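You operate a simulated robot arm through the tools that you are given. There is no shell and no other tool. Be economical: measure what you need, move in short steps, check, and stop when the job is done.

The job below is to be done with a simulated robot arm. You get a single attempt, and the scene is never put back.

Task
Weld the last marked spot, then shut the pink welder down.
Fine: hand piece parked, welder and socket switched off, then the plug in the plug cup.

It is judged by the outcome, as a careful person would: the job done as asked, and still so three seconds after it is handed in. It fails if anything else is knocked over, pushed out of place, dropped, spilled or broken.

Robot
A 7-joint arm with a two-finger parallel gripper on a trunk, on a base that drives. Base frame: it is fixed to the floor where the robot stands at the start and does not move with it; the origin is under the middle of the robot, x ahead of it, y to its left, z up. Units: mm, degrees, N and s.
With the tool pointing down near the work surface it reaches from about 140 to 740 mm from the robot's upright axis, wherever it stands. Its first joint turns from -166.0 to 166.0 degrees. Places, roughly: plug cup [100, 700, 500]; red clamp [600, -200, 900]; short yellow sheet (30x30x4 cm) [600, -400, 900]; switch of the welder socket [100, 400, 500]; welder heat dial [0, 500, 700]; welder switch [-200, 500, 700]; welder time dial [-200, 700, 700]; yellow clamp [700, -600, 900]. Payload 3.91 kg.
The tool frame sits at the grasp point between the pads (the TCP): z along the fingers, y along the line on which they close. The tips reach 30 mm beyond it. Largest opening 110 mm; finger width 20, thickness 10; the body of the gripper, 48 by 112 mm, starts 55 mm behind the TCP.
Orientation is told as [roll, pitch, yaw] about the base's x, y, z axes, in that order, counted from this pose: with the fingers straight down and closing along the base's y, the tool's x points along the base's -x, its y along +y and its z along -z.

Tools
- The arm moves only by the tool arm_command. Its argument "steps" is one flat list of numbers, 7 for each row, row after row: the turn, a rotation vector about the tool's x, y, z in units of 8 degrees (1.0 is 8 degrees), then the shift along the tool's x, y, z in units of 50 mm (1.0 is 50 mm), then the finger opening in mm, from 0 to 110. In form: [ax, ay, az, tx, ty, tz, hand, ax, ay, az, tx, ty, tz, hand, ...]. A call has 1 to 20 rows; each row shifts and turns the commanded pose from where the row before left it, along the tool's axes as they then stand. A call with a number of a shift or a turn outside -1 to 1 is refused whole. Each row takes 0.2 s and may step no farther than 50 mm and 8.6 degrees from the row before; otherwise, or with a gripper value out of range, the whole call is refused. A pose out of reach is approached as far as the arm can. The call stops where the force on the tool passes 40 N (or 10 N more than at its start, if that is more) or the arm is blocked; 0.2 s more then pass. The fingers move at their own pace (about 153 mm/s each) and stop on an object; they squeeze with about 40 N. The grip force told is the motor's: it shows also when the fingers shut on nothing. Time passes only in rows, and 0.2 s behind the last, so rows that do not move let the fingers close. The reply holds the time, the measured pose of the TCP, the force on the tool along the base axes, the opening and the grip force, in the units named above and with some noise, with the torque about the TCP (base axes, N m) and any sound that the robot's microphone picked up.
- Cameras (640 x 400 px; columns grow to the right, rows downward): "scene" is now at [-7.6, 164.9, 1480.3]; the picture's right is [0.25, -0.97, 0.00], its down [-0.79, -0.21, -0.58] and it looks along [0.56, 0.15, -0.81] (base axes); focal length 214 px, centre (320, 200). "wrist" rides on the gripper at [77, 7, -114] in the tool frame; the picture's right is [-0.09, 1.00, 0.00], its down [-0.80, -0.07, -0.59] and it looks along [-0.59, -0.05, 0.80] (tool axes); focal length 270 px, centre (320, 200).
- snapshot(camera): a new picture of that camera. It takes no simulated time.
- lift_body(by): slides the trunk up (or, below 0, down) by that many mm; the arm and the scene camera ride with it, the base frame stays. It gives what a move gives, with no picture.
- roll_base(legs): drives the robot by 1 to 6 legs, each [ahead, turn to the left] in mm and degrees, along the robot's own axes; the way and the turn of a leg run together, so that a leg with both is an arc; at most 1500 mm and 180 degrees a leg. The arm and the cameras ride along, it lands a little off, and it stops where it bumps. It gives what a move gives.
- pan_tilt(pan, tilt): turns the head with the scene camera to pan (to the left, within 155 degrees either way) and tilt (down, from -29 to 69), counted from straight ahead of the robot. It gives what a move gives.
- probe_pixels(camera, pixels): for up to 12 pixels [column, row] of the newest picture of that camera ("zoom" is the newest enlarged one), the place [x, y, z] in the base frame of the surface seen there, good to about 2 mm. It takes no simulated time.
- inspect(camera, box): a new picture of the part [left, top, right, bottom] of that camera's present view, enlarged. It takes no simulated time.
- job_done(): hands the job in; it is judged then, once.

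Keep the steps short. Do not move on a guess: measure, check each grasp and each placing, and mend mistakes. In all there are 80 turns and 68 pictures (those below and enlarged ones count). Leave the gripper open and the arm clear of the work at the hand-in unless told otherwise, and finish with a single line.

The tools are called after "Emit:" by a JSON object that holds its "name" and its "arguments". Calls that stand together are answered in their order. arm_command: Moves the arm, as the interface text tells. Its arguments: {"type":"object","properties":{"steps":{"type":"array","items":{"type":"number"}}},"required":["steps"]} The other tools are called the same way: lift_body (by) slides the trunk up or down; roll_base (legs) drives the base; pan_tilt (pan, tilt) turns the head that bears the scene camera; snapshot (camera) takes a picture; probe_pixels (camera, pixels) gives the place of the surface under pixels of a picture; inspect (camera, box) takes an enlarged picture of a part of a camera's view; job_done () hands the job in.

At the start:

```text
clock: 0.0
tool_pos: [293.1, 305.2, 1286.8]
ee_rot: [0.0, 0.0, 0.0]
ft_force: [0.1, -0.2, -0.3]
moment: [-0.03, 0.01, 0.01]
gripper_width: 109.9
grip_force: 0.0
trunk travel left (down, up): [-475.0, 135.0]
robot x, y, heading: [-1.5, -4.6, -0.0]
head pan, tilt: [14.7, 54.5]
```

scene: 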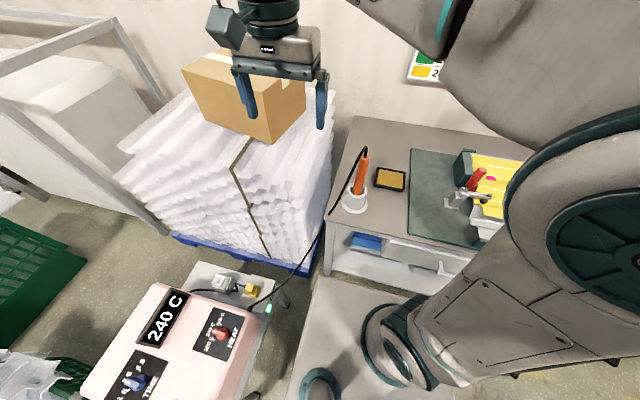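
wrist: 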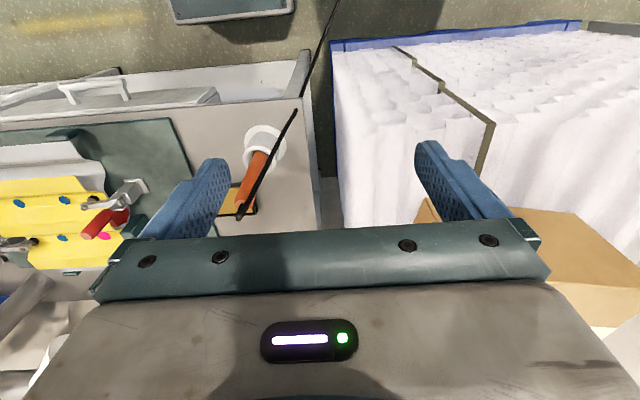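

I see a pink welder at lower left, an orange hand piece in a holder near (357,190), and yellow sheets under clamps at the right. A sign is partly hidden at (425,70). I'll turn the head to the right to read the sign and see the sheets.

Emit:
{"name": "pan_tilt", "arguments": {"pan": -30, "tilt": 35}}

Emit:
{"name": "snapshot", "arguments": {"camera": "scene"}}

Emit:
{"name": "inspect", "arguments": {"camera": "wrist", "box": [0, 80, 320, 280]}}

```text
clock: 1.1
tool_pos: [294.1, 305.4, 1285.6]
ee_rot: [-0.1, 0.0, 0.1]
ft_force: [0.2, 0.6, 0.4]
moment: [0.03, 0.0, -0.04]
gripper_width: 110.1
grip_force: 0.0
trunk travel left (down, up): [-475.0, 135.0]
robot x, y, heading: [-2.8, -1.7, -0.2]
head pan, tilt: [-30.0, 35.0]
```

```text
65 pictures are left
```

scene: 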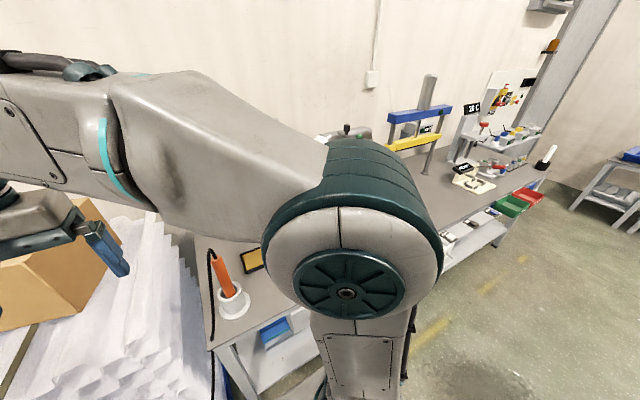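

```text
2.00 times, centred on (160, 180) of wrist
```

zoom: 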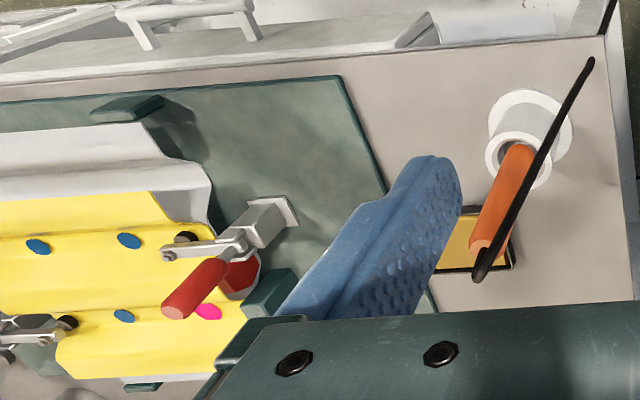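

The arm hides the sign. I'll swing the tool back and to the left, high above the welder, to clear the view.

Emit:
{"name": "arm_command", "arguments": {"steps": [0, 0, 0, 0.9, 0.4, 0, 110, 0, 0, 0, 0.9, 0.4, 0, 110, 0, 0, 0, 0.9, 0.4, 0, 110, 0, 0, 0, 0.9, 0.4, 0, 110, 0, 0, 0, 0.9, 0.4, 0, 110, 0, 0, 0, 0.9, 0.4, 0, 110]}}

Emit:
{"name": "snapshot", "arguments": {"camera": "scene"}}

```text
clock: 2.5
tool_pos: [20.8, 425.8, 1287.1]
ee_rot: [0.0, 0.0, -0.2]
ft_force: [-0.3, 0.3, 0.0]
moment: [-0.04, 0.02, 0.01]
gripper_width: 109.9
grip_force: 0.1
trunk travel left (down, up): [-475.0, 135.0]
robot x, y, heading: [1.3, 2.1, 0.2]
head pan, tilt: [-30.0, 35.0]
```

```text
63 pictures are left
```

scene: 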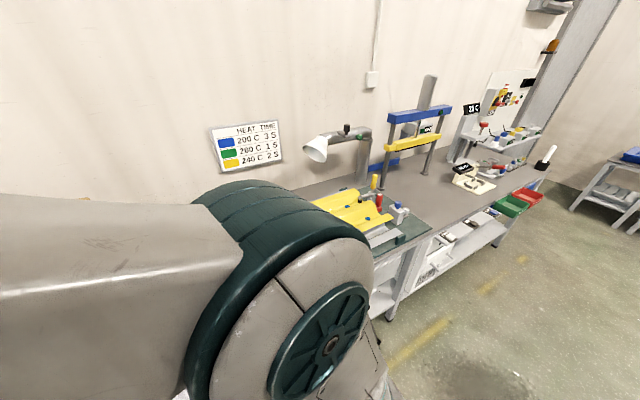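

Emit:
{"name": "inspect", "arguments": {"camera": "scene", "box": [200, 110, 300, 172]}}

Emit:
{"name": "inspect", "arguments": {"camera": "scene", "box": [300, 160, 440, 248]}}

Emit:
{"name": "pan_tilt", "arguments": {"pan": 70, "tilt": 55}}

Emit:
{"name": "snapshot", "arguments": {"camera": "scene"}}

```text
6.40 times, centred on (250, 141) of scene
```

zoom: 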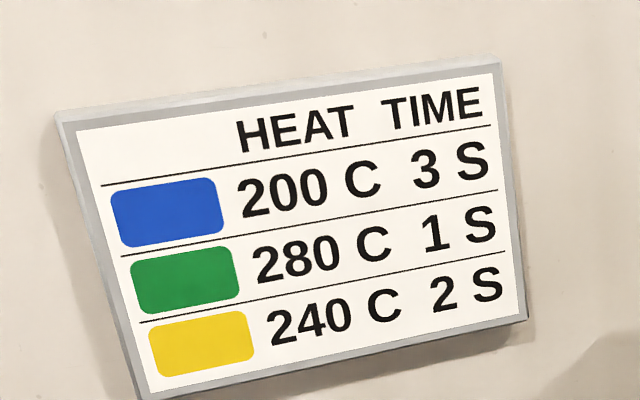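

```text
4.55 times, centred on (370, 204) of scene
```

zoom: 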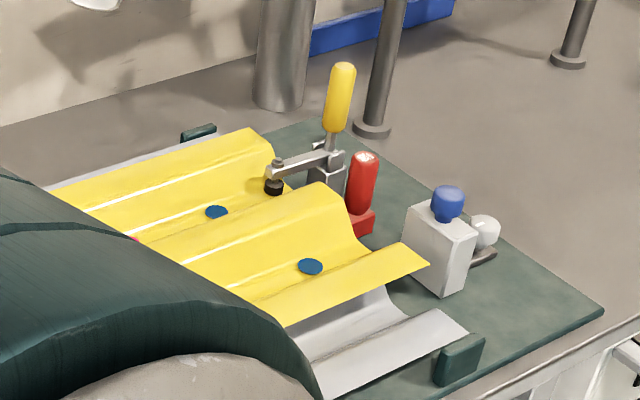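

```text
clock: 4.3
tool_pos: [21.9, 425.4, 1286.6]
ee_rot: [-0.1, 0.0, 0.1]
ft_force: [1.0, -0.3, 0.3]
moment: [0.01, -0.01, 0.01]
gripper_width: 110.0
grip_force: 0.1
trunk travel left (down, up): [-475.0, 135.0]
robot x, y, heading: [-0.4, -2.7, -0.3]
head pan, tilt: [70.0, 55.0]
```

```text
60 pictures are left
```

scene: 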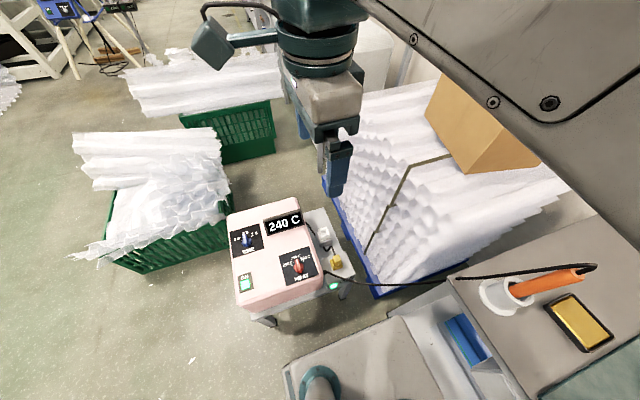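

The sign gives yellow as 240 C, 2 s. Next I'll read the welder's dials at (275,255) and the socket.

Emit:
{"name": "inspect", "arguments": {"camera": "scene", "box": [215, 195, 365, 330]}}

Emit:
{"name": "probe_pixels", "arguments": {"camera": "scene", "pixels": [[246, 285], [299, 268], [247, 238], [323, 232], [337, 262], [332, 287], [499, 295], [560, 278], [525, 291], [590, 320], [380, 278], [327, 245]]}}

```text
2.96 times, centred on (290, 262) of scene
```

zoom: 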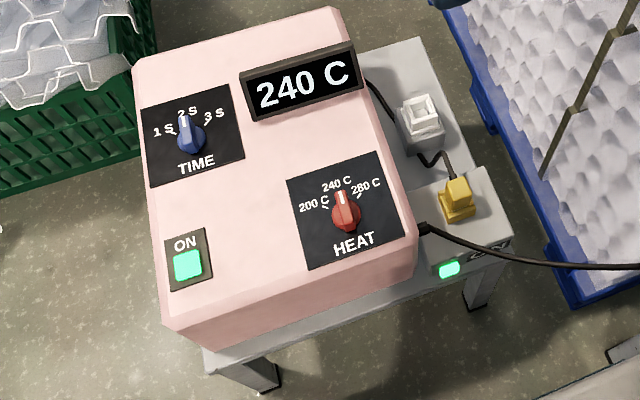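

```text
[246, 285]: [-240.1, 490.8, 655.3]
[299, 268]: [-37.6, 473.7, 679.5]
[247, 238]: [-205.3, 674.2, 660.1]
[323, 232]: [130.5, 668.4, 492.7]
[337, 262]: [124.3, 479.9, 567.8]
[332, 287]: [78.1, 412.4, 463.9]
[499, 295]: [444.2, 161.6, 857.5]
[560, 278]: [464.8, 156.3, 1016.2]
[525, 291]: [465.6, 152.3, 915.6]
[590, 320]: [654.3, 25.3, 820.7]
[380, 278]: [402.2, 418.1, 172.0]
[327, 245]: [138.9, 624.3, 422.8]
```

The dials already read 240 C and 2 s, the welder is ON, and the socket lamp is lit. Now I'll look closely at the hand piece.

Emit:
{"name": "inspect", "arguments": {"camera": "scene", "box": [460, 230, 640, 350]}}

Emit:
{"name": "pan_tilt", "arguments": {"pan": 15, "tilt": 45}}

Emit:
{"name": "snapshot", "arguments": {"camera": "scene"}}

```text
3.33 times, centred on (550, 290) of scene
```

zoom: 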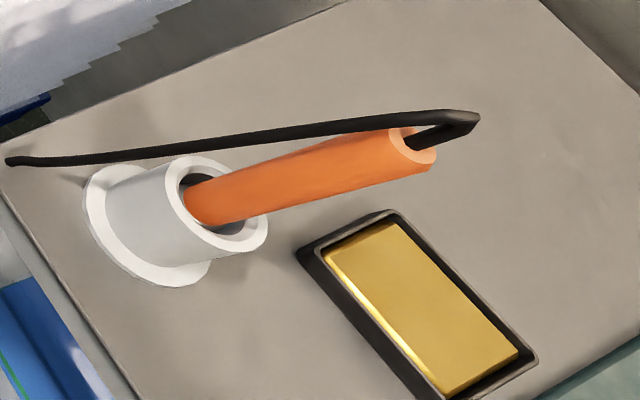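

```text
clock: 5.5
tool_pos: [21.1, 424.9, 1285.5]
ee_rot: [0.0, 0.0, 0.0]
ft_force: [0.8, 1.3, -0.4]
moment: [0.0, 0.0, -0.02]
gripper_width: 110.3
grip_force: 0.0
trunk travel left (down, up): [-475.0, 135.0]
robot x, y, heading: [1.4, -2.6, 0.0]
head pan, tilt: [15.0, 45.0]
```

```text
57 pictures are left
```

scene: 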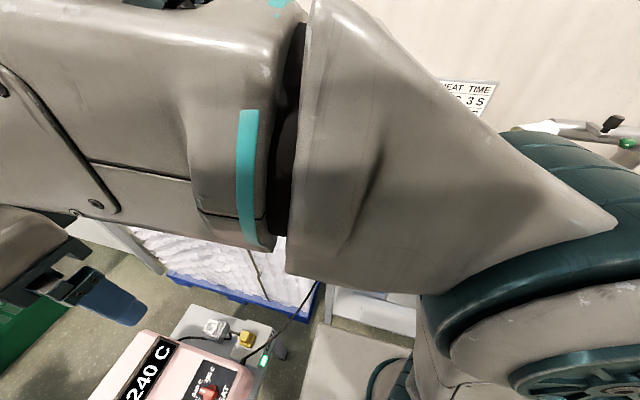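

The arm hides the bench from here. I'll move the tool over the sheets, staying high, and use the wrist camera.

Emit:
{"name": "arm_command", "arguments": {"steps": [0, 0, 0, -0.55, -0.767, 0, 110, 0, 0, 0, -0.55, -0.767, 0, 110, 0, 0, 0, -0.55, -0.767, 0, 110, 0, 0, 0, -0.55, -0.767, 0, 110, 0, 0, 0, -0.55, -0.767, 0, 110, 0, 0, 0, -0.55, -0.767, 0, 110, 0, 0, 0, -0.55, -0.767, 0, 110, 0, 0, 0, -0.55, -0.767, 0, 110, 0, 0, 0, -0.55, -0.767, 0, 110, 0, 0, 0, -0.55, -0.767, 0, 110, 0, 0, 0, -0.55, -0.767, 0, 110, 0, 0, 0, -0.55, -0.767, 0, 110, 0, 0, 0, -0.55, -0.767, 0, 110, 0, 0, 0, -0.55, -0.767, 0, 110, 0, 0, 0, -0.55, -0.767, 0, 110]}}

Emit:
{"name": "snapshot", "arguments": {"camera": "wrist"}}

Emit:
{"name": "snapshot", "arguments": {"camera": "scene"}}

```text
clock: 8.7
tool_pos: [435.0, -152.5, 1286.2]
ee_rot: [-0.1, 0.2, 0.0]
ft_force: [0.1, 0.7, 0.0]
moment: [0.0, 0.01, -0.02]
gripper_width: 110.2
grip_force: 0.0
trunk travel left (down, up): [-475.0, 135.0]
robot x, y, heading: [-0.9, -0.7, -0.2]
head pan, tilt: [15.0, 45.0]
```

```text
56 pictures are left
```

wrist: 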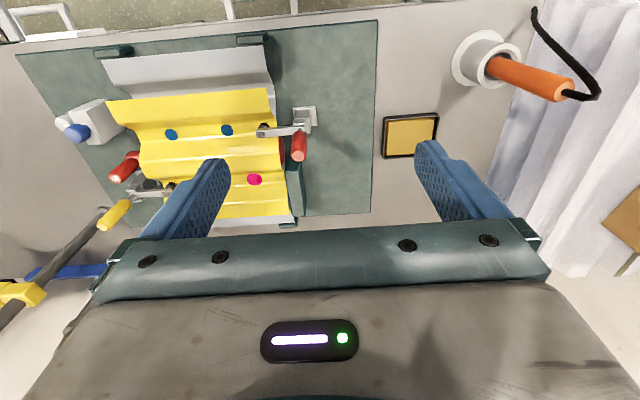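

```text
55 pictures are left
```

scene: 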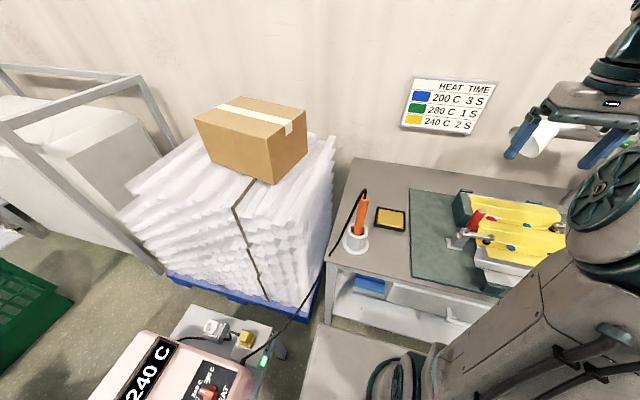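

Now I can see the sheets. I'll zoom in on the spots and clamps and probe the key points.

Emit:
{"name": "inspect", "arguments": {"camera": "wrist", "box": [100, 70, 340, 230]}}

Emit:
{"name": "probe_pixels", "arguments": {"camera": "wrist", "pixels": [[255, 179], [227, 130], [171, 134], [270, 180], [242, 180], [255, 168], [255, 190], [299, 150], [265, 131], [283, 145], [330, 150]]}}

Emit:
{"name": "probe_pixels", "arguments": {"camera": "scene", "pixels": [[357, 235], [353, 251], [361, 215], [363, 199], [365, 192], [348, 233], [366, 236], [391, 220], [333, 245], [372, 197]]}}

Emit:
{"name": "inspect", "arguments": {"camera": "scene", "box": [320, 175, 420, 260]}}

```text
2.50 times, centred on (220, 150) of wrist
```

zoom: 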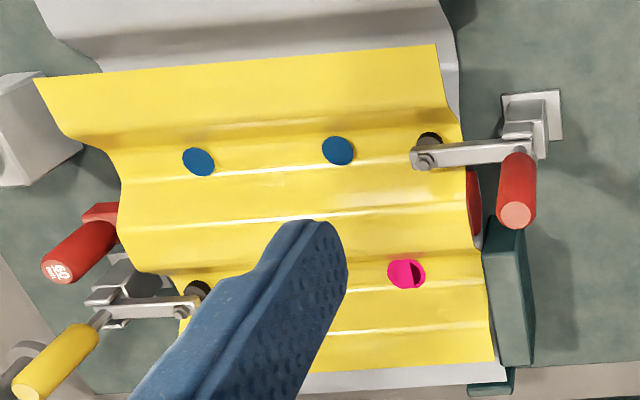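

```text
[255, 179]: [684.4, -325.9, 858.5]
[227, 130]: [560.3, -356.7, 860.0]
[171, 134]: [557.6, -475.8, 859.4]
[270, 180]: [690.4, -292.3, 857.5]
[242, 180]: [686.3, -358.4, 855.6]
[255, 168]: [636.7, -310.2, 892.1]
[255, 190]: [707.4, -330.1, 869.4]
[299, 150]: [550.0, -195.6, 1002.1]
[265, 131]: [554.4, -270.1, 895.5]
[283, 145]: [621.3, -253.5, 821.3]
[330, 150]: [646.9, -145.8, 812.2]
```

```text
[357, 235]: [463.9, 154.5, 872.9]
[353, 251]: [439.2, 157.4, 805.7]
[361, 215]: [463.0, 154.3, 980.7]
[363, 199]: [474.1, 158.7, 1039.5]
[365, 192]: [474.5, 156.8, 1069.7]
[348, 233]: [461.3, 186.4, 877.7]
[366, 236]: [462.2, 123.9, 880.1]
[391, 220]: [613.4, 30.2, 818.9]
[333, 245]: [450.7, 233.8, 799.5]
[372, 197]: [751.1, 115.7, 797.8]
```

```text
4.71 times, centred on (370, 218) of scene
```

zoom: 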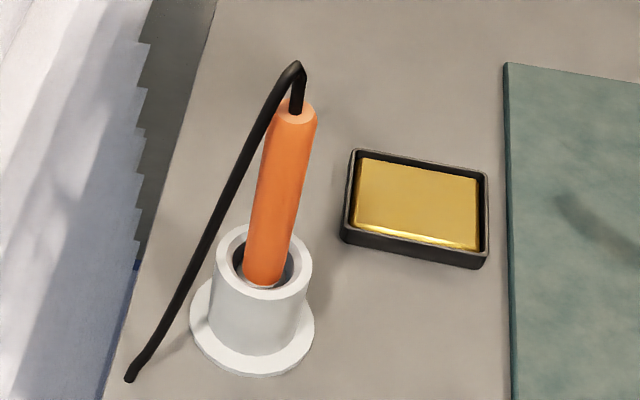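

The pink spot is at (684,-326,858) and the hand piece axis is near (465,155). I'll probe the hand piece's top, cable and holder in the zoom. I'll also check the gap between base and bench, since the spot is a long reach.

Emit:
{"name": "probe_pixels", "arguments": {"camera": "zoom", "pixels": [[296, 68], [296, 100], [283, 115], [308, 115], [278, 200], [248, 270], [278, 275], [264, 292], [234, 160], [150, 350], [300, 245], [222, 245]]}}

Emit:
{"name": "probe_pixels", "arguments": {"camera": "scene", "pixels": [[325, 285], [360, 285], [400, 297], [340, 300], [331, 264], [400, 275], [332, 325], [300, 380], [470, 318], [345, 160]]}}

```text
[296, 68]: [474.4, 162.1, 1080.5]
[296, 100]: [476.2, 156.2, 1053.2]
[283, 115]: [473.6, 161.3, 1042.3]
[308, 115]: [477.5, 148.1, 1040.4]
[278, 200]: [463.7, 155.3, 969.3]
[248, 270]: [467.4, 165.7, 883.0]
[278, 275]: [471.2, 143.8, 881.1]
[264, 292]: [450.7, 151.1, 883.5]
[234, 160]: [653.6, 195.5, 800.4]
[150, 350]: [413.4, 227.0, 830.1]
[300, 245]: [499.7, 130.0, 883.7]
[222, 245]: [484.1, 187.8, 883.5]
```

```text
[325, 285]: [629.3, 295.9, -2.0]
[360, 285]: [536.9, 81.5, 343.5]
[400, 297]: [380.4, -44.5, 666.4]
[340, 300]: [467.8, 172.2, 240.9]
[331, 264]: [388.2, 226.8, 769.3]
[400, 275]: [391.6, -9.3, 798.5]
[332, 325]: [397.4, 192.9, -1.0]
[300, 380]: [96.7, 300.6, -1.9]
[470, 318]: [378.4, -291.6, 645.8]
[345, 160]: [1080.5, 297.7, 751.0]
```

Bench edge is at x≈390. The hand piece axis is (477,155), its top is at z 1047 and the cable loop reaches z 1080. The cable leaves towards +y, so I'll close the fingers along x. First I'll test whether the arm reaches above the spot from here, tool down and yawed 90°.

Emit:
{"name": "arm_command", "arguments": {"steps": [0, 0, 0, -0.62, -0.435, 0.4, 110, 0, 0, 0, -0.62, -0.435, 0.4, 110, 0, 0, 0, -0.62, -0.435, 0.4, 110, 0, 0, 0, -0.62, -0.435, 0.4, 110, 0, 0, 0, -0.62, -0.435, 0.4, 110, 0, 0, 0, -0.62, -0.435, 0.4, 110, 0, 0, 0, -0.62, -0.435, 0.4, 110, 0, 0, 0, -0.62, -0.435, 0.4, 110]}}

Emit:
{"name": "arm_command", "arguments": {"steps": [0, 0, -1, 0, 0, 0, 110, 0, 0, -1, 0, 0, 0, 110, 0, 0, -1, 0, 0, 0, 110, 0, 0, -1, 0, 0, 0, 110, 0, 0, -1, 0, 0, 0, 110, 0, 0, -1, 0, 0, 0, 110, 0, 0, -1, 0, 0, 0, 110, 0, 0, -1, 0, 0, 0, 110, 0, 0, -1, 0, 0, 0, 110, 0, 0, -1, 0, 0, 0, 110, 0, 0, -1, 0, 0, 0, 110, 0, 0, -0.25, 0, 0, 0, 110]}}

Emit:
{"name": "snapshot", "arguments": {"camera": "wrist"}}

```text
clock: 10.5
tool_pos: [658.7, -311.4, 1115.2]
ee_rot: [0.0, 0.1, 0.1]
ft_force: [0.5, -0.2, -1.1]
moment: [0.02, 0.04, 0.0]
gripper_width: 110.1
grip_force: 0.0
out of reach, approached as far as the arm can: row 7, 8
trunk travel left (down, up): [-475.0, 135.0]
robot x, y, heading: [0.4, -5.0, -0.1]
head pan, tilt: [15.0, 45.0]
```

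```text
clock: 13.1
tool_pos: [657.8, -312.5, 1115.2]
ee_rot: [0.1, 0.0, 90.2]
ft_force: [0.4, -0.6, 0.0]
moment: [0.02, 0.0, 0.01]
gripper_width: 110.1
grip_force: 0.0
trunk travel left (down, up): [-475.0, 135.0]
robot x, y, heading: [-2.4, -3.7, 0.0]
head pan, tilt: [15.0, 45.0]
```

```text
52 pictures are left
```

wrist: 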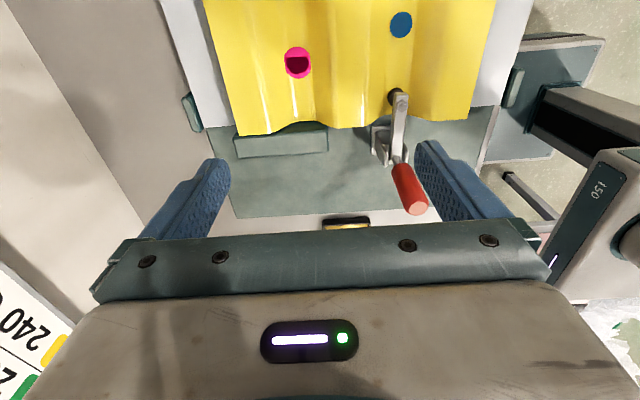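

The spot is slightly out of reach, so I need to drive forward a little. I'll check the spot closely and the gap between base and bench.

Emit:
{"name": "inspect", "arguments": {"camera": "wrist", "box": [240, 0, 440, 125]}}

Emit:
{"name": "pan_tilt", "arguments": {"pan": 20, "tilt": 69}}

Emit:
{"name": "snapshot", "arguments": {"camera": "scene"}}

Emit:
{"name": "probe_pixels", "arguments": {"camera": "wrist", "pixels": [[297, 52], [297, 67], [287, 62], [309, 62], [401, 24], [410, 208], [400, 155], [396, 98]]}}

```text
3.20 times, centred on (340, 62) of wrist
```

zoom: 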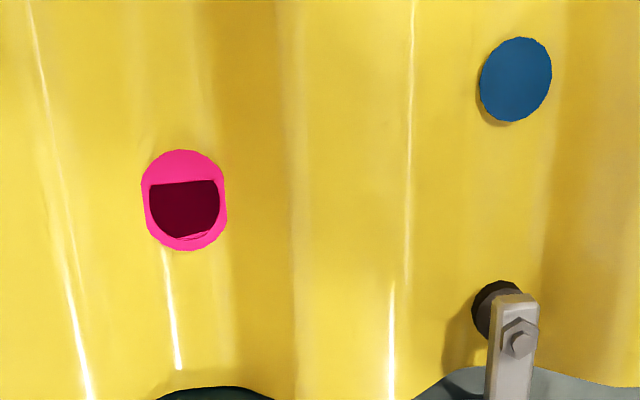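

```text
clock: 14.0
tool_pos: [658.6, -312.6, 1115.7]
ee_rot: [-0.1, 0.0, 90.1]
ft_force: [-0.6, -0.1, 1.1]
moment: [0.0, 0.01, -0.02]
gripper_width: 110.1
grip_force: 0.0
trunk travel left (down, up): [-475.0, 135.0]
robot x, y, heading: [1.1, -1.5, 0.0]
head pan, tilt: [20.0, 68.8]
```

```text
50 pictures are left
```

scene: 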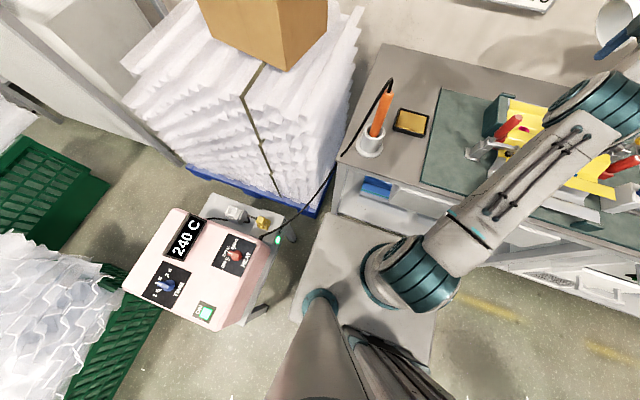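

```text
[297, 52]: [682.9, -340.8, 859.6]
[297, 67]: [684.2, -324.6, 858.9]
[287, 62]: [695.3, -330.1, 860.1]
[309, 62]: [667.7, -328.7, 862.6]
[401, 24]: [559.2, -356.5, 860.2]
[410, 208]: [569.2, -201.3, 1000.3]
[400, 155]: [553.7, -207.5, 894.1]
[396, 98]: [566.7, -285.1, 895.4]
```

The dark part of the spot is just a shadow. The spot's centre is about (683,-328,859). Next I'll probe the base's front edge.

Emit:
{"name": "probe_pixels", "arguments": {"camera": "scene", "pixels": [[332, 217], [360, 222], [325, 214], [335, 209], [340, 240], [305, 300], [432, 320], [340, 195], [375, 205], [269, 250], [285, 235], [500, 260]]}}

```text
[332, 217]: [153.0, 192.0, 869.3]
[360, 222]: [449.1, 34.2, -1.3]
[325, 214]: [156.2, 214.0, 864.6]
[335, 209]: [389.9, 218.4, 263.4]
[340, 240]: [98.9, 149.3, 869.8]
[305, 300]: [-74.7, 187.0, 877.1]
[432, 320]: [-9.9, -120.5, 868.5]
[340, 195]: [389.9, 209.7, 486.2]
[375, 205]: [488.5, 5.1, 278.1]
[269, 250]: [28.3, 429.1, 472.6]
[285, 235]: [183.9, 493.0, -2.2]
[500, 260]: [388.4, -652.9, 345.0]
```

The body's front is at x≈155, which leaves about 235 mm of room. I'll pull the arm back and up, then drive 80 mm ahead.

Emit:
{"name": "arm_command", "arguments": {"steps": [0, 0, 0, -0.463, 0.737, -0.19, 110, 0, 0, 0, -0.463, 0.737, -0.19, 110, 0, 0, 0, -0.463, 0.737, -0.19, 110, 0, 0, 0, -0.463, 0.737, -0.19, 110, 0, 0, 0, -0.463, 0.737, -0.19, 110, 0, 0, 0, -0.463, 0.737, -0.19, 110, 0, 0, 0, -0.463, 0.737, -0.19, 110]}}

Emit:
{"name": "roll_base", "arguments": {"legs": [[80, 0]]}}

```text
clock: 15.6
tool_pos: [397.4, -149.0, 1182.4]
ee_rot: [0.0, 0.0, 90.0]
ft_force: [0.6, -0.6, 0.0]
moment: [0.03, -0.03, -0.02]
gripper_width: 109.8
grip_force: 0.1
trunk travel left (down, up): [-475.0, 135.0]
robot x, y, heading: [-1.2, -2.3, 0.2]
head pan, tilt: [20.0, 68.8]
```

```text
clock: 16.7
tool_pos: [479.4, -149.3, 1182.0]
ee_rot: [0.0, 0.1, 90.0]
ft_force: [0.0, 0.8, -0.8]
moment: [-0.05, 0.0, -0.06]
gripper_width: 110.1
grip_force: 0.1
trunk travel left (down, up): [-475.0, 135.0]
robot x, y, heading: [81.2, -1.7, 0.1]
head pan, tilt: [20.0, 68.8]
```

The drive went as asked. Now I'll slide the tool over the hand piece to about (477,155,1182).

Emit:
{"name": "arm_command", "arguments": {"steps": [0, 0, 0, -0.869, 0.005, 0, 110, 0, 0, 0, -0.869, 0.005, 0, 110, 0, 0, 0, -0.869, 0.005, 0, 110, 0, 0, 0, -0.869, 0.005, 0, 110, 0, 0, 0, -0.869, 0.005, 0, 110, 0, 0, 0, -0.869, 0.005, 0, 110, 0, 0, 0, -0.869, 0.005, 0, 110]}}

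Emit:
{"name": "snapshot", "arguments": {"camera": "wrist"}}

Emit:
{"name": "snapshot", "arguments": {"camera": "scene"}}

```text
clock: 18.3
tool_pos: [475.2, 155.9, 1182.2]
ee_rot: [0.0, 0.0, 90.2]
ft_force: [0.9, 0.4, 0.5]
moment: [0.01, -0.01, 0.0]
gripper_width: 110.0
grip_force: 0.0
trunk travel left (down, up): [-475.0, 135.0]
robot x, y, heading: [74.3, -1.6, 0.4]
head pan, tilt: [20.0, 68.8]
```

```text
49 pictures are left
```

wrist: 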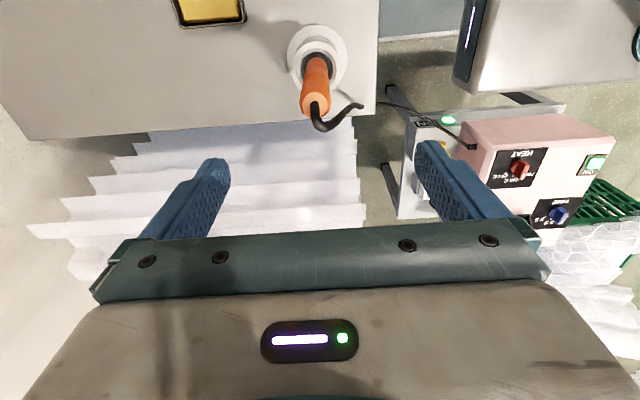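

```text
48 pictures are left
```

scene: 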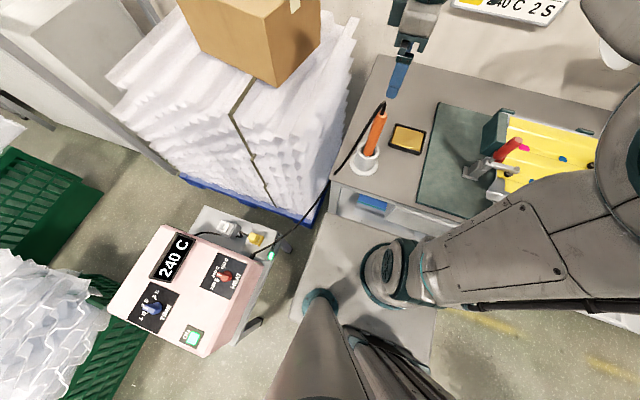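

The cable leaves the top diagonally, towards -x and +y. I'll turn 45° more so the fingers close across the cable's direction, then measure the top again.

Emit:
{"name": "arm_command", "arguments": {"steps": [0, 0, -1, 0, 0, 0, 110, 0, 0, -1, 0, 0, 0, 110, 0, 0, -1, 0, 0, 0, 110, 0, 0, -1, 0, 0, 0, 110, 0, 0, -1, 0, 0, 0, 110, 0, 0, -0.625, 0, 0, 0, 110]}}

Emit:
{"name": "inspect", "arguments": {"camera": "wrist", "box": [220, 0, 420, 125]}}

```text
clock: 19.7
tool_pos: [476.8, 155.1, 1183.0]
ee_rot: [-0.1, 0.0, 135.2]
ft_force: [-0.4, 0.5, -0.4]
moment: [0.01, -0.01, 0.0]
gripper_width: 109.9
grip_force: 0.0
trunk travel left (down, up): [-475.0, 135.0]
robot x, y, heading: [79.9, -2.2, 0.2]
head pan, tilt: [20.0, 68.8]
```

```text
3.20 times, centred on (320, 62) of wrist
```

zoom: 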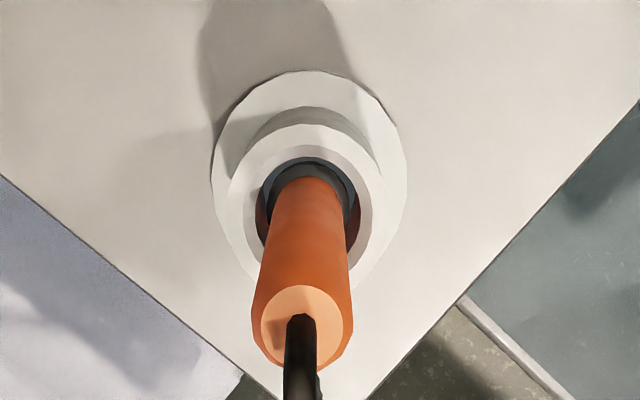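

Now the cable lies square between the fingers. I'll probe the orange top and the holder.

Emit:
{"name": "probe_pixels", "arguments": {"camera": "zoom", "pixels": [[302, 305], [270, 325], [340, 325], [280, 350], [325, 350], [306, 200], [306, 250], [275, 230], [340, 230], [310, 170], [240, 190], [375, 190]]}}

```text
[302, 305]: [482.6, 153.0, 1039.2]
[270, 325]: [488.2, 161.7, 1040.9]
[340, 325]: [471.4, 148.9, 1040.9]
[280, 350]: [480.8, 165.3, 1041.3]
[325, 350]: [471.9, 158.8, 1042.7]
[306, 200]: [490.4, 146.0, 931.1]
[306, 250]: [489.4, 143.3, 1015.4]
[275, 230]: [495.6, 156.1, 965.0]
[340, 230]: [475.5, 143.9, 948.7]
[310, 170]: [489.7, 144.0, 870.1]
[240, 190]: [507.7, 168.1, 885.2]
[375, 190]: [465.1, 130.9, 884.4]
```

The axis is at (479,155) with its top at z 1041. I'll go down to TCP z 1033 in small steps, open. The palm will then sit at z 1088, above the cable loop.

Emit:
{"name": "arm_command", "arguments": {"steps": [0, 0, 0, 0.03, -0.03, 0.6, 110, 0, 0, 0, 0, 0, 0.6, 110, 0, 0, 0, 0, 0, 0.6, 110, 0, 0, 0, 0, 0, 0.6, 110, 0, 0, 0, 0, 0, 0.6, 110, 0, 0, 0, 0, 0, 0, 110]}}

Emit:
{"name": "snapshot", "arguments": {"camera": "wrist"}}

Emit:
{"name": "inspect", "arguments": {"camera": "scene", "box": [300, 40, 460, 180]}}

```text
clock: 21.1
tool_pos: [478.4, 155.5, 1031.3]
ee_rot: [0.1, 0.0, 135.1]
ft_force: [-0.1, -0.7, -0.3]
moment: [-0.02, 0.01, 0.05]
gripper_width: 110.2
grip_force: 0.0
trunk travel left (down, up): [-475.0, 135.0]
robot x, y, heading: [77.5, -6.3, 0.1]
head pan, tilt: [20.0, 68.8]
```

```text
46 pictures are left
```

wrist: 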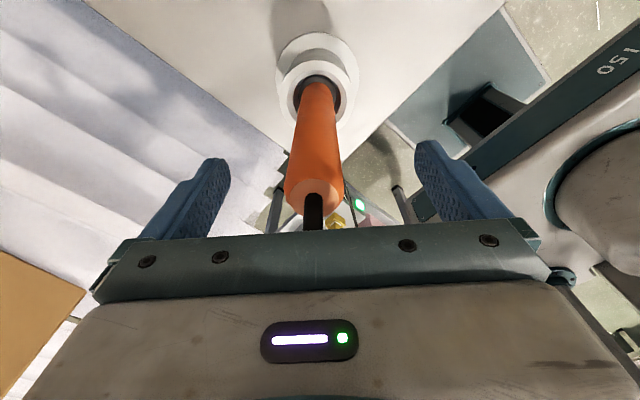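

```text
2.86 times, centred on (380, 110) of scene
```

zoom: 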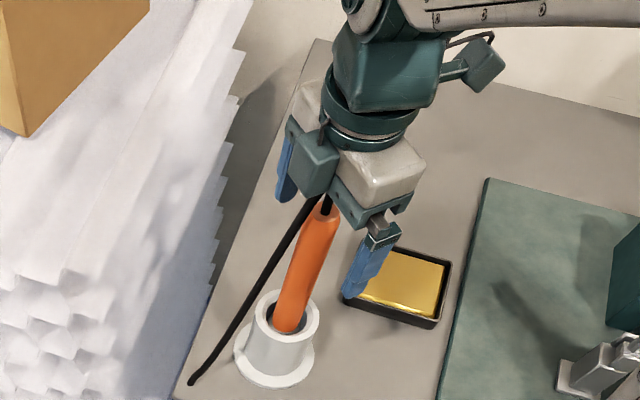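

There is no contact and the orange piece sits between the fingers. Now I'll close on it.

Emit:
{"name": "arm_command", "arguments": {"steps": [0, 0, 0, 0, 0, 0, 60, 0, 0, 0, 0, 0, 0, 30, 0, 0, 0, 0, 0, 0, 0, 0, 0, 0, 0, 0, 0, 0]}}

```text
clock: 22.1
tool_pos: [479.2, 155.6, 1032.1]
ee_rot: [0.0, 0.1, 135.1]
ft_force: [1.0, -0.4, -0.5]
moment: [0.07, -0.08, 0.0]
gripper_width: 29.5
grip_force: 39.5
trunk travel left (down, up): [-475.0, 135.0]
robot x, y, heading: [80.3, 0.6, 0.2]
head pan, tilt: [20.0, 68.8]
```

Gripped at 29.5 mm wide. I'll lift straight up 160 mm and look at the tip.

Emit:
{"name": "arm_command", "arguments": {"steps": [0, 0, 0, 0, 0, -0.4, 0, 0, 0, 0, 0, 0, -0.4, 0, 0, 0, 0, 0, 0, -0.5, 0, 0, 0, 0, 0, 0, -0.5, 0, 0, 0, 0, 0, 0, -0.5, 0, 0, 0, 0, 0, 0, -0.5, 0, 0, 0, 0, 0, 0, -0.4, 0]}}

Emit:
{"name": "snapshot", "arguments": {"camera": "wrist"}}

Emit:
{"name": "snapshot", "arguments": {"camera": "scene"}}

```text
clock: 23.7
tool_pos: [479.1, 154.6, 1192.9]
ee_rot: [0.0, 0.1, 135.1]
ft_force: [0.7, -0.6, -2.1]
moment: [-0.03, 0.0, 0.02]
gripper_width: 29.7
grip_force: 40.3
trunk travel left (down, up): [-475.0, 135.0]
robot x, y, heading: [82.5, -2.0, -0.0]
head pan, tilt: [20.0, 68.8]
```

```text
44 pictures are left
```

wrist: 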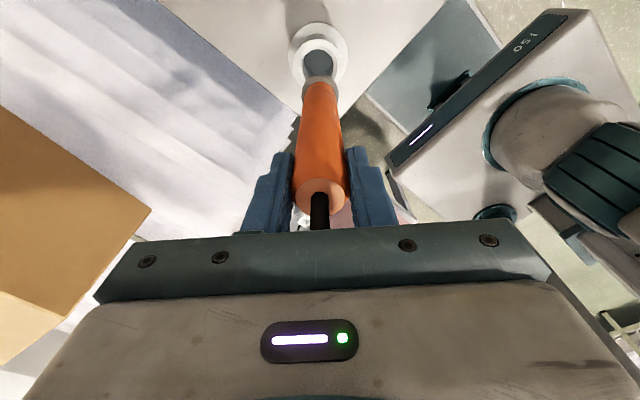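

```text
43 pictures are left
```

scene: 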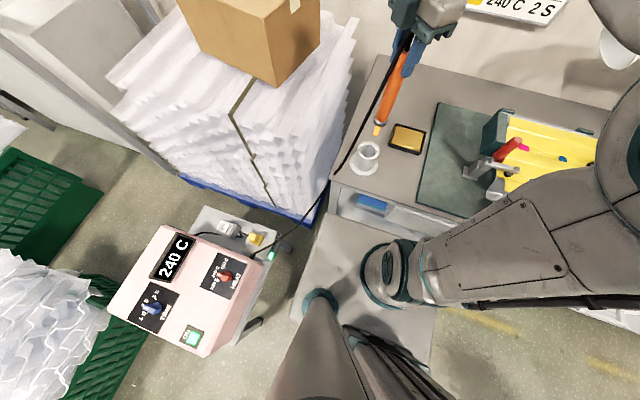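

Emit:
{"name": "inspect", "arguments": {"camera": "scene", "box": [350, 50, 430, 180]}}

Emit:
{"name": "inspect", "arguments": {"camera": "wrist", "box": [270, 10, 370, 110]}}

Emit:
{"name": "probe_pixels", "arguments": {"camera": "scene", "pixels": [[377, 135], [378, 131], [379, 124], [382, 118], [390, 90]]}}

```text
3.08 times, centred on (390, 115) of scene
```

zoom: 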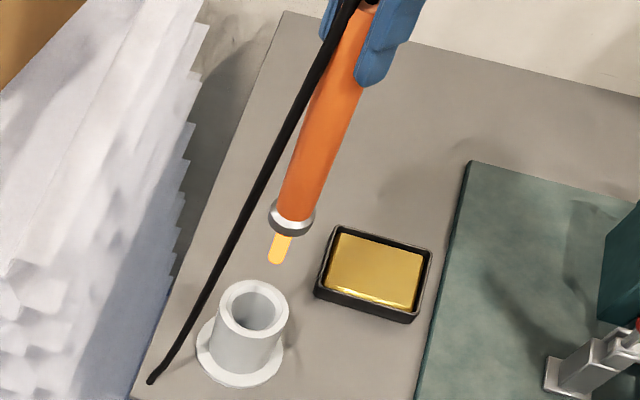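

```text
4.00 times, centred on (320, 60) of wrist
```

zoom: 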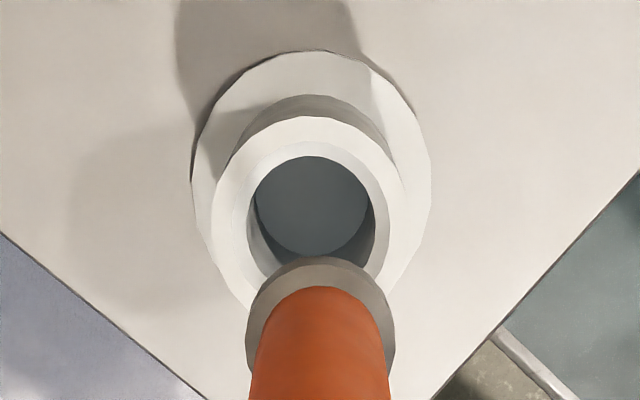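

```text
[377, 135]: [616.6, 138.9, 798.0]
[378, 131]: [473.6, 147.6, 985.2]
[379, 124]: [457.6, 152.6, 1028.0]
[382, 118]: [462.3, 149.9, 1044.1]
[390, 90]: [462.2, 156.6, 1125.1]
```

The tip is gold and clean. I'll probe its lower end for an exact length.

Emit:
{"name": "inspect", "arguments": {"camera": "scene", "box": [355, 105, 405, 145]}}

```text
10.00 times, centred on (380, 125) of scene
```

zoom: 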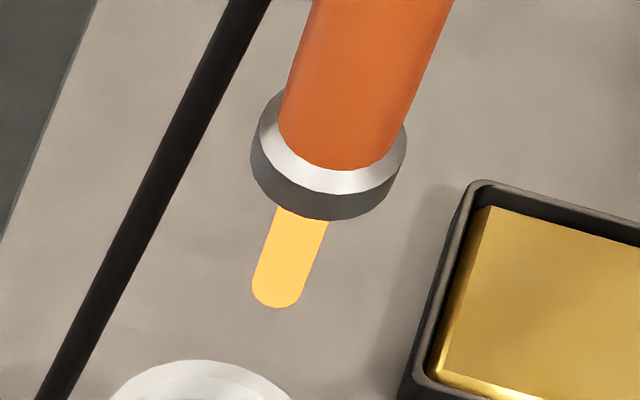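

Emit:
{"name": "probe_pixels", "arguments": {"camera": "zoom", "pixels": [[276, 303], [276, 295], [277, 280], [285, 255], [292, 230], [262, 280], [298, 280], [330, 170], [325, 205], [262, 170], [395, 170], [345, 100]]}}

```text
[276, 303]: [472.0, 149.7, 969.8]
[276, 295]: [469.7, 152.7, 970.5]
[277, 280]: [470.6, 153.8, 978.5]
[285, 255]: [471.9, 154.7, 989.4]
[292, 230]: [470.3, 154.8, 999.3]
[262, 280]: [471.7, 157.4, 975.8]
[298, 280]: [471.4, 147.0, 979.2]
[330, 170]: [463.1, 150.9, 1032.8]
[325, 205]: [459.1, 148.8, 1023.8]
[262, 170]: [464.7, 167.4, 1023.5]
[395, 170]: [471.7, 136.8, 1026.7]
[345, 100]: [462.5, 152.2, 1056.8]
```

The tip end is about 225 mm below the TCP, offset (-2,-2). Contact with the spot should come at TCP z≈1084. Before carrying it over, I'll measure the lamp shade at (612,45) and the clamp handle to keep clear of them.

Emit:
{"name": "pan_tilt", "arguments": {"pan": -15, "tilt": 45}}

Emit:
{"name": "snapshot", "arguments": {"camera": "scene"}}

```text
clock: 24.7
tool_pos: [478.6, 155.5, 1191.5]
ee_rot: [-0.1, 0.0, 135.1]
ft_force: [0.3, 0.1, -1.8]
moment: [0.04, 0.0, 0.02]
gripper_width: 29.8
grip_force: 40.2
trunk travel left (down, up): [-475.0, 135.0]
robot x, y, heading: [79.8, -1.1, -0.0]
head pan, tilt: [-15.0, 45.0]
```

```text
39 pictures are left
```

scene: 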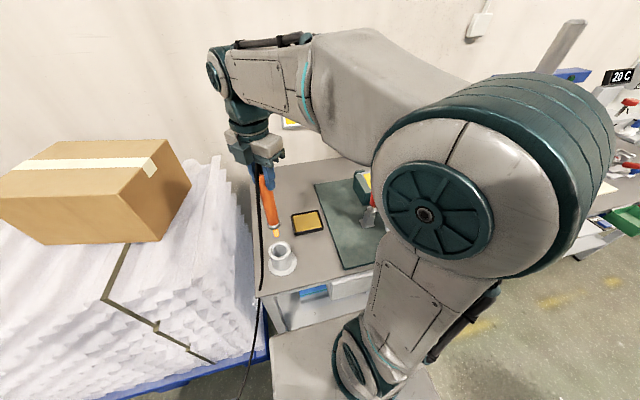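

The arm blocks that view. The earlier head pose showed the lamp, so I'll go back near it and probe.

Emit:
{"name": "pan_tilt", "arguments": {"pan": 15, "tilt": 66}}

Emit:
{"name": "snapshot", "arguments": {"camera": "scene"}}

```text
clock: 25.6
tool_pos: [479.5, 155.1, 1192.2]
ee_rot: [-0.1, -0.1, 135.1]
ft_force: [0.1, -0.2, -2.9]
moment: [-0.02, 0.03, 0.01]
gripper_width: 29.7
grip_force: 39.9
trunk travel left (down, up): [-475.0, 135.0]
robot x, y, heading: [80.3, -1.3, 0.1]
head pan, tilt: [15.0, 66.0]
```

```text
38 pictures are left
```

scene: 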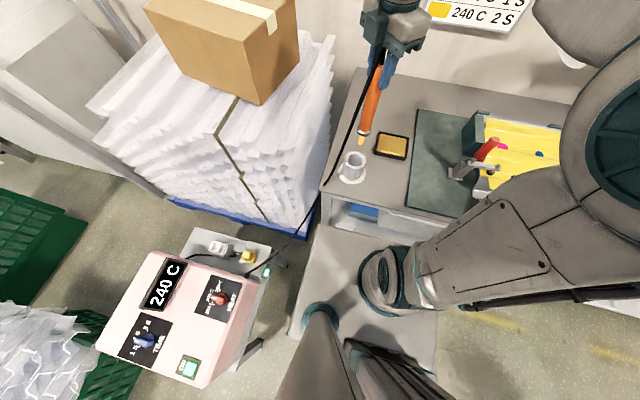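

Emit:
{"name": "probe_pixels", "arguments": {"camera": "scene", "pixels": [[570, 63], [575, 66], [565, 58], [505, 146], [496, 139], [486, 150], [474, 130]]}}

```text
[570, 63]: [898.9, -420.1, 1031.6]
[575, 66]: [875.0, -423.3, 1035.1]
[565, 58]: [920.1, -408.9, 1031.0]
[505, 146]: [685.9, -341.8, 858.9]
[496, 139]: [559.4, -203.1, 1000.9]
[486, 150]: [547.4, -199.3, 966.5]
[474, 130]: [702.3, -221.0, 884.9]
```

The lamp shade starts at about (860,-420), well clear. I'll carry the piece at tip height ≈990: first +x to 684, then -y to -326.

Emit:
{"name": "arm_command", "arguments": {"steps": [0, 0, 0, 0.58, -0.58, -0.1, 0, 0, 0, 0, 0.58, -0.58, -0.1, 0, 0, 0, 0, 0.58, -0.58, -0.1, 0, 0, 0, 0, 0.58, -0.58, -0.1, 0, 0, 0, 0, 0.58, -0.58, -0.1, 0]}}

Emit:
{"name": "arm_command", "arguments": {"steps": [0, 0, 0, 0.618, 0.618, 0, 0, 0, 0, 0, 0.618, 0.618, 0, 0, 0, 0, 0, 0.618, 0.618, 0, 0, 0, 0, 0, 0.618, 0.618, 0, 0, 0, 0, 0, 0.618, 0.618, 0, 0, 0, 0, 0, 0.618, 0.618, 0, 0, 0, 0, 0, 0.618, 0.618, 0, 0, 0, 0, 0, 0.618, 0.618, 0, 0, 0, 0, 0, 0.618, 0.618, 0, 0, 0, 0, 0, 0.618, 0.618, 0, 0, 0, 0, 0, 0.618, 0.618, 0, 0]}}

Emit:
{"name": "snapshot", "arguments": {"camera": "wrist"}}

Emit:
{"name": "snapshot", "arguments": {"camera": "scene"}}

```text
clock: 26.8
tool_pos: [685.7, 155.3, 1214.9]
ee_rot: [0.1, -0.1, 135.0]
ft_force: [-0.2, -0.4, -2.8]
moment: [-0.03, 0.02, 0.0]
gripper_width: 29.6
grip_force: 39.9
trunk travel left (down, up): [-475.0, 135.0]
robot x, y, heading: [79.6, -1.8, 0.2]
head pan, tilt: [15.0, 66.0]
```

```text
clock: 29.2
tool_pos: [683.4, -292.6, 1217.8]
ee_rot: [0.0, 0.0, 135.1]
ft_force: [0.3, 0.9, -2.9]
moment: [-0.03, 0.01, 0.0]
gripper_width: 29.8
grip_force: 40.0
out of reach, approached as far as the arm can: row 11
trunk travel left (down, up): [-475.0, 135.0]
robot x, y, heading: [79.4, -5.8, 0.1]
head pan, tilt: [15.0, 66.0]
```

```text
37 pictures are left
```

wrist: 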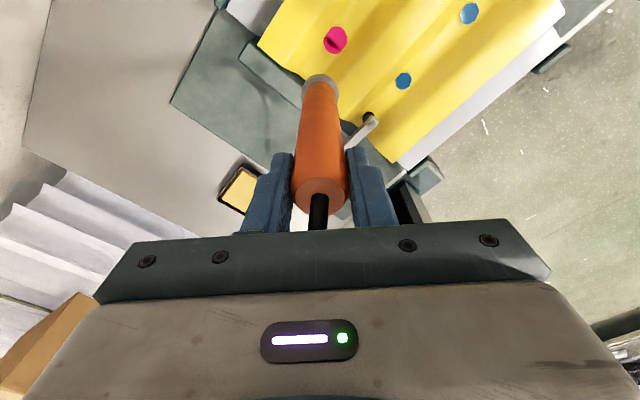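

```text
36 pictures are left
```

scene: 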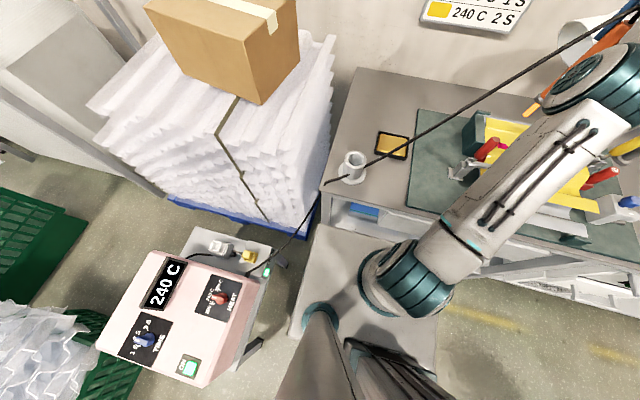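

Up here the reach ends at y≈-292, but lower down the arm reaches farther. I'll go down to tip z≈897 (above the valley at 859), then measure and correct.

Emit:
{"name": "arm_command", "arguments": {"steps": [0, 0, 0, 0, 0, 0.48, 0, 0, 0, 0, 0, 0, 0.48, 0, 0, 0, 0, 0, 0, 0.48, 0, 0, 0, 0, 0, 0, 0.48, 0]}}

```text
clock: 30.2
tool_pos: [683.4, -292.8, 1121.6]
ee_rot: [-0.1, 0.0, 135.1]
ft_force: [0.7, -0.6, -3.0]
moment: [0.02, 0.01, 0.0]
gripper_width: 29.6
grip_force: 39.6
trunk travel left (down, up): [-475.0, 135.0]
robot x, y, heading: [80.3, -2.0, 0.1]
head pan, tilt: [15.0, 66.0]
```

Now I'll shift 34 mm in -y to centre the tip over the spot.

Emit:
{"name": "arm_command", "arguments": {"steps": [0, 0, 0, 0.25, 0.235, 0, 0, 0, 0, 0, 0.25, 0.235, 0, 0]}}

Emit:
{"name": "inspect", "arguments": {"camera": "wrist", "box": [250, 0, 410, 110]}}

Emit:
{"name": "inspect", "arguments": {"camera": "scene", "box": [460, 50, 640, 170]}}

```text
clock: 30.8
tool_pos: [684.6, -327.8, 1120.8]
ee_rot: [0.0, -0.1, 135.2]
ft_force: [-1.0, -0.7, -3.2]
moment: [0.01, 0.03, 0.0]
gripper_width: 29.5
grip_force: 39.8
trunk travel left (down, up): [-475.0, 135.0]
robot x, y, heading: [76.6, -5.2, 0.2]
head pan, tilt: [15.0, 66.0]
```

```text
3.64 times, centred on (330, 55) of wrist
```

zoom: 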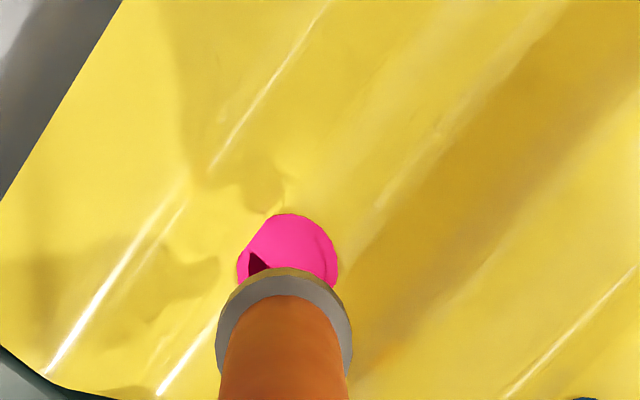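

```text
3.33 times, centred on (550, 110) of scene
```

zoom: 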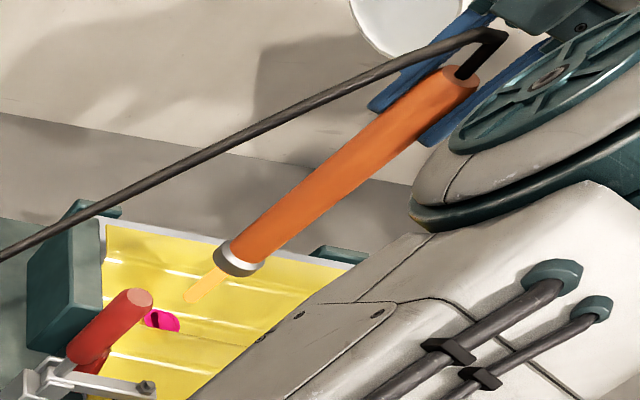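

I'll measure the tip end at (190,298) and the spot at (162,320) in this zoom.

Emit:
{"name": "probe_pixels", "arguments": {"camera": "zoom", "pixels": [[190, 298], [193, 296], [200, 289], [195, 286], [205, 294], [150, 318], [175, 323], [165, 312], [160, 328], [143, 320], [222, 272], [250, 268]]}}

```text
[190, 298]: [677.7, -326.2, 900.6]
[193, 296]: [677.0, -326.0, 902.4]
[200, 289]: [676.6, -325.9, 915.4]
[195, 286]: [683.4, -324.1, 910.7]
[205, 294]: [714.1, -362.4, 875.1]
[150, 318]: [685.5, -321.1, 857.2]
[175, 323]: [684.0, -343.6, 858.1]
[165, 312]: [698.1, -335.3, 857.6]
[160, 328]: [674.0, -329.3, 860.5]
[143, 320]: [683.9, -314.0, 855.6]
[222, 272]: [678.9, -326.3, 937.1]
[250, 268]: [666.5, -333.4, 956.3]
```

The tip axis is about (681.5,-329) and the spot's centre (685,-329). I'll shift 3 mm in +x and come down 35 mm, just short of contact.

Emit:
{"name": "arm_command", "arguments": {"steps": [0, 0, 0, 0.042, -0.042, 0, 0, 0, 0, 0, 0, 0, 0.25, 0, 0, 0, 0, 0, 0, 0.25, 0, 0, 0, 0, 0, 0, 0.2, 0]}}

Emit:
{"name": "inspect", "arguments": {"camera": "scene", "box": [480, 100, 580, 170]}}

```text
clock: 31.8
tool_pos: [688.5, -329.3, 1085.4]
ee_rot: [0.0, 0.1, 135.1]
ft_force: [0.0, 0.2, -2.6]
moment: [0.0, 0.01, -0.03]
gripper_width: 29.6
grip_force: 40.1
trunk travel left (down, up): [-475.0, 135.0]
robot x, y, heading: [80.3, 1.0, 0.2]
head pan, tilt: [15.0, 66.0]
```

```text
5.71 times, centred on (530, 135) of scene
```

zoom: 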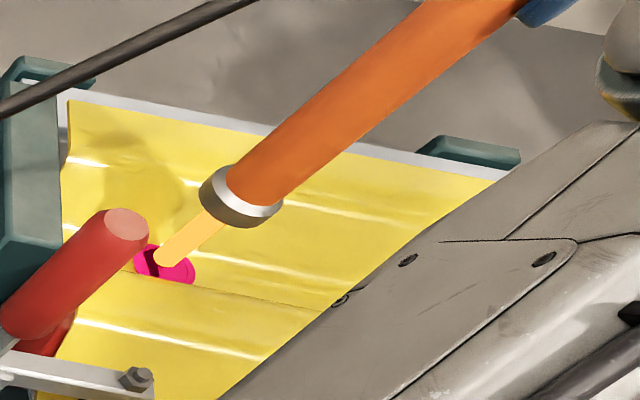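

The tip is just over the middle of the spot. I'll press down about 4.5 mm and hold about 2 s.

Emit:
{"name": "arm_command", "arguments": {"steps": [0, 0, 0, 0, 0, 0.03, 0, 0, 0, 0, 0, 0, 0.03, 0, 0, 0, 0, 0, 0, 0.03, 0, 0, 0, 0, 0, 0, 0, 0, 0, 0, 0, 0, 0, 0, 0, 0, 0, 0, 0, 0, 0, 0, 0, 0, 0, 0, 0, 0, 0, 0, 0, 0, 0, 0, 0, 0, 0, 0, 0, 0, 0, 0, 0, 0, 0, 0, 0, 0, 0, 0, 0, 0, 0, 0, 0, 0, 0]}}

Emit:
{"name": "inspect", "arguments": {"camera": "scene", "box": [480, 100, 580, 170]}}

```text
clock: 34.2
tool_pos: [686.5, -327.3, 1082.1]
ee_rot: [0.0, 0.2, 135.1]
ft_force: [3.5, -2.4, 22.8]
moment: [-0.47, -0.89, -0.01]
gripper_width: 29.6
grip_force: 40.2
trunk travel left (down, up): [-475.0, 135.0]
robot x, y, heading: [80.7, -3.4, -0.0]
head pan, tilt: [15.0, 66.0]
```

```text
5.71 times, centred on (530, 135) of scene
```

zoom: 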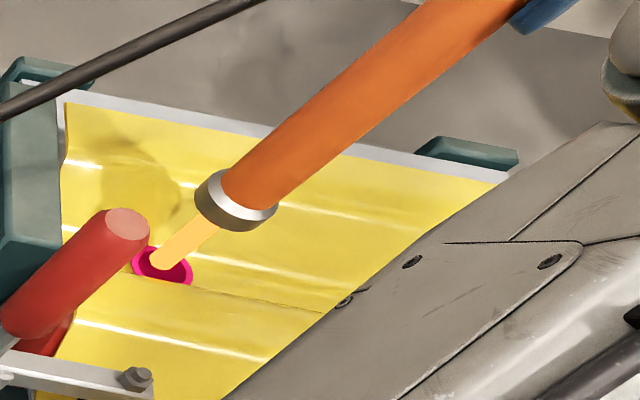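

There are 25 N on the spot and about 1.8–2.2 s of contact so far, with the colour unchanged. I'll hold one row more and listen.

Emit:
{"name": "arm_command", "arguments": {"steps": [0, 0, 0, 0, 0, 0, 0]}}

Emit:
{"name": "inspect", "arguments": {"camera": "scene", "box": [480, 100, 580, 170]}}

```text
clock: 34.6
tool_pos: [687.4, -327.0, 1083.7]
ee_rot: [0.0, 0.2, 135.1]
ft_force: [4.3, -2.5, 25.4]
moment: [-0.5, -0.79, 0.0]
gripper_width: 29.8
grip_force: 39.9
trunk travel left (down, up): [-475.0, 135.0]
robot x, y, heading: [80.9, -2.5, -0.0]
head pan, tilt: [15.0, 66.0]
```

```text
5.71 times, centred on (530, 135) of scene
```

zoom: 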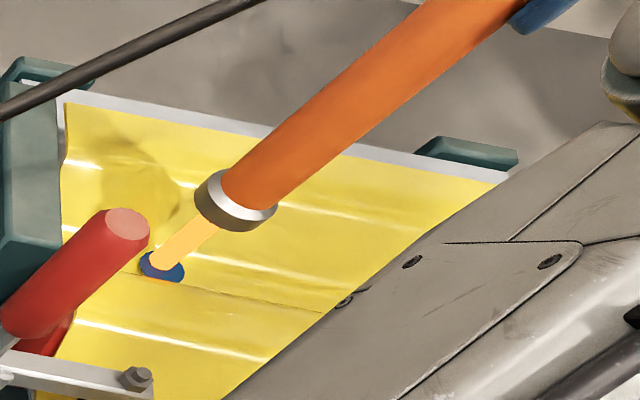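

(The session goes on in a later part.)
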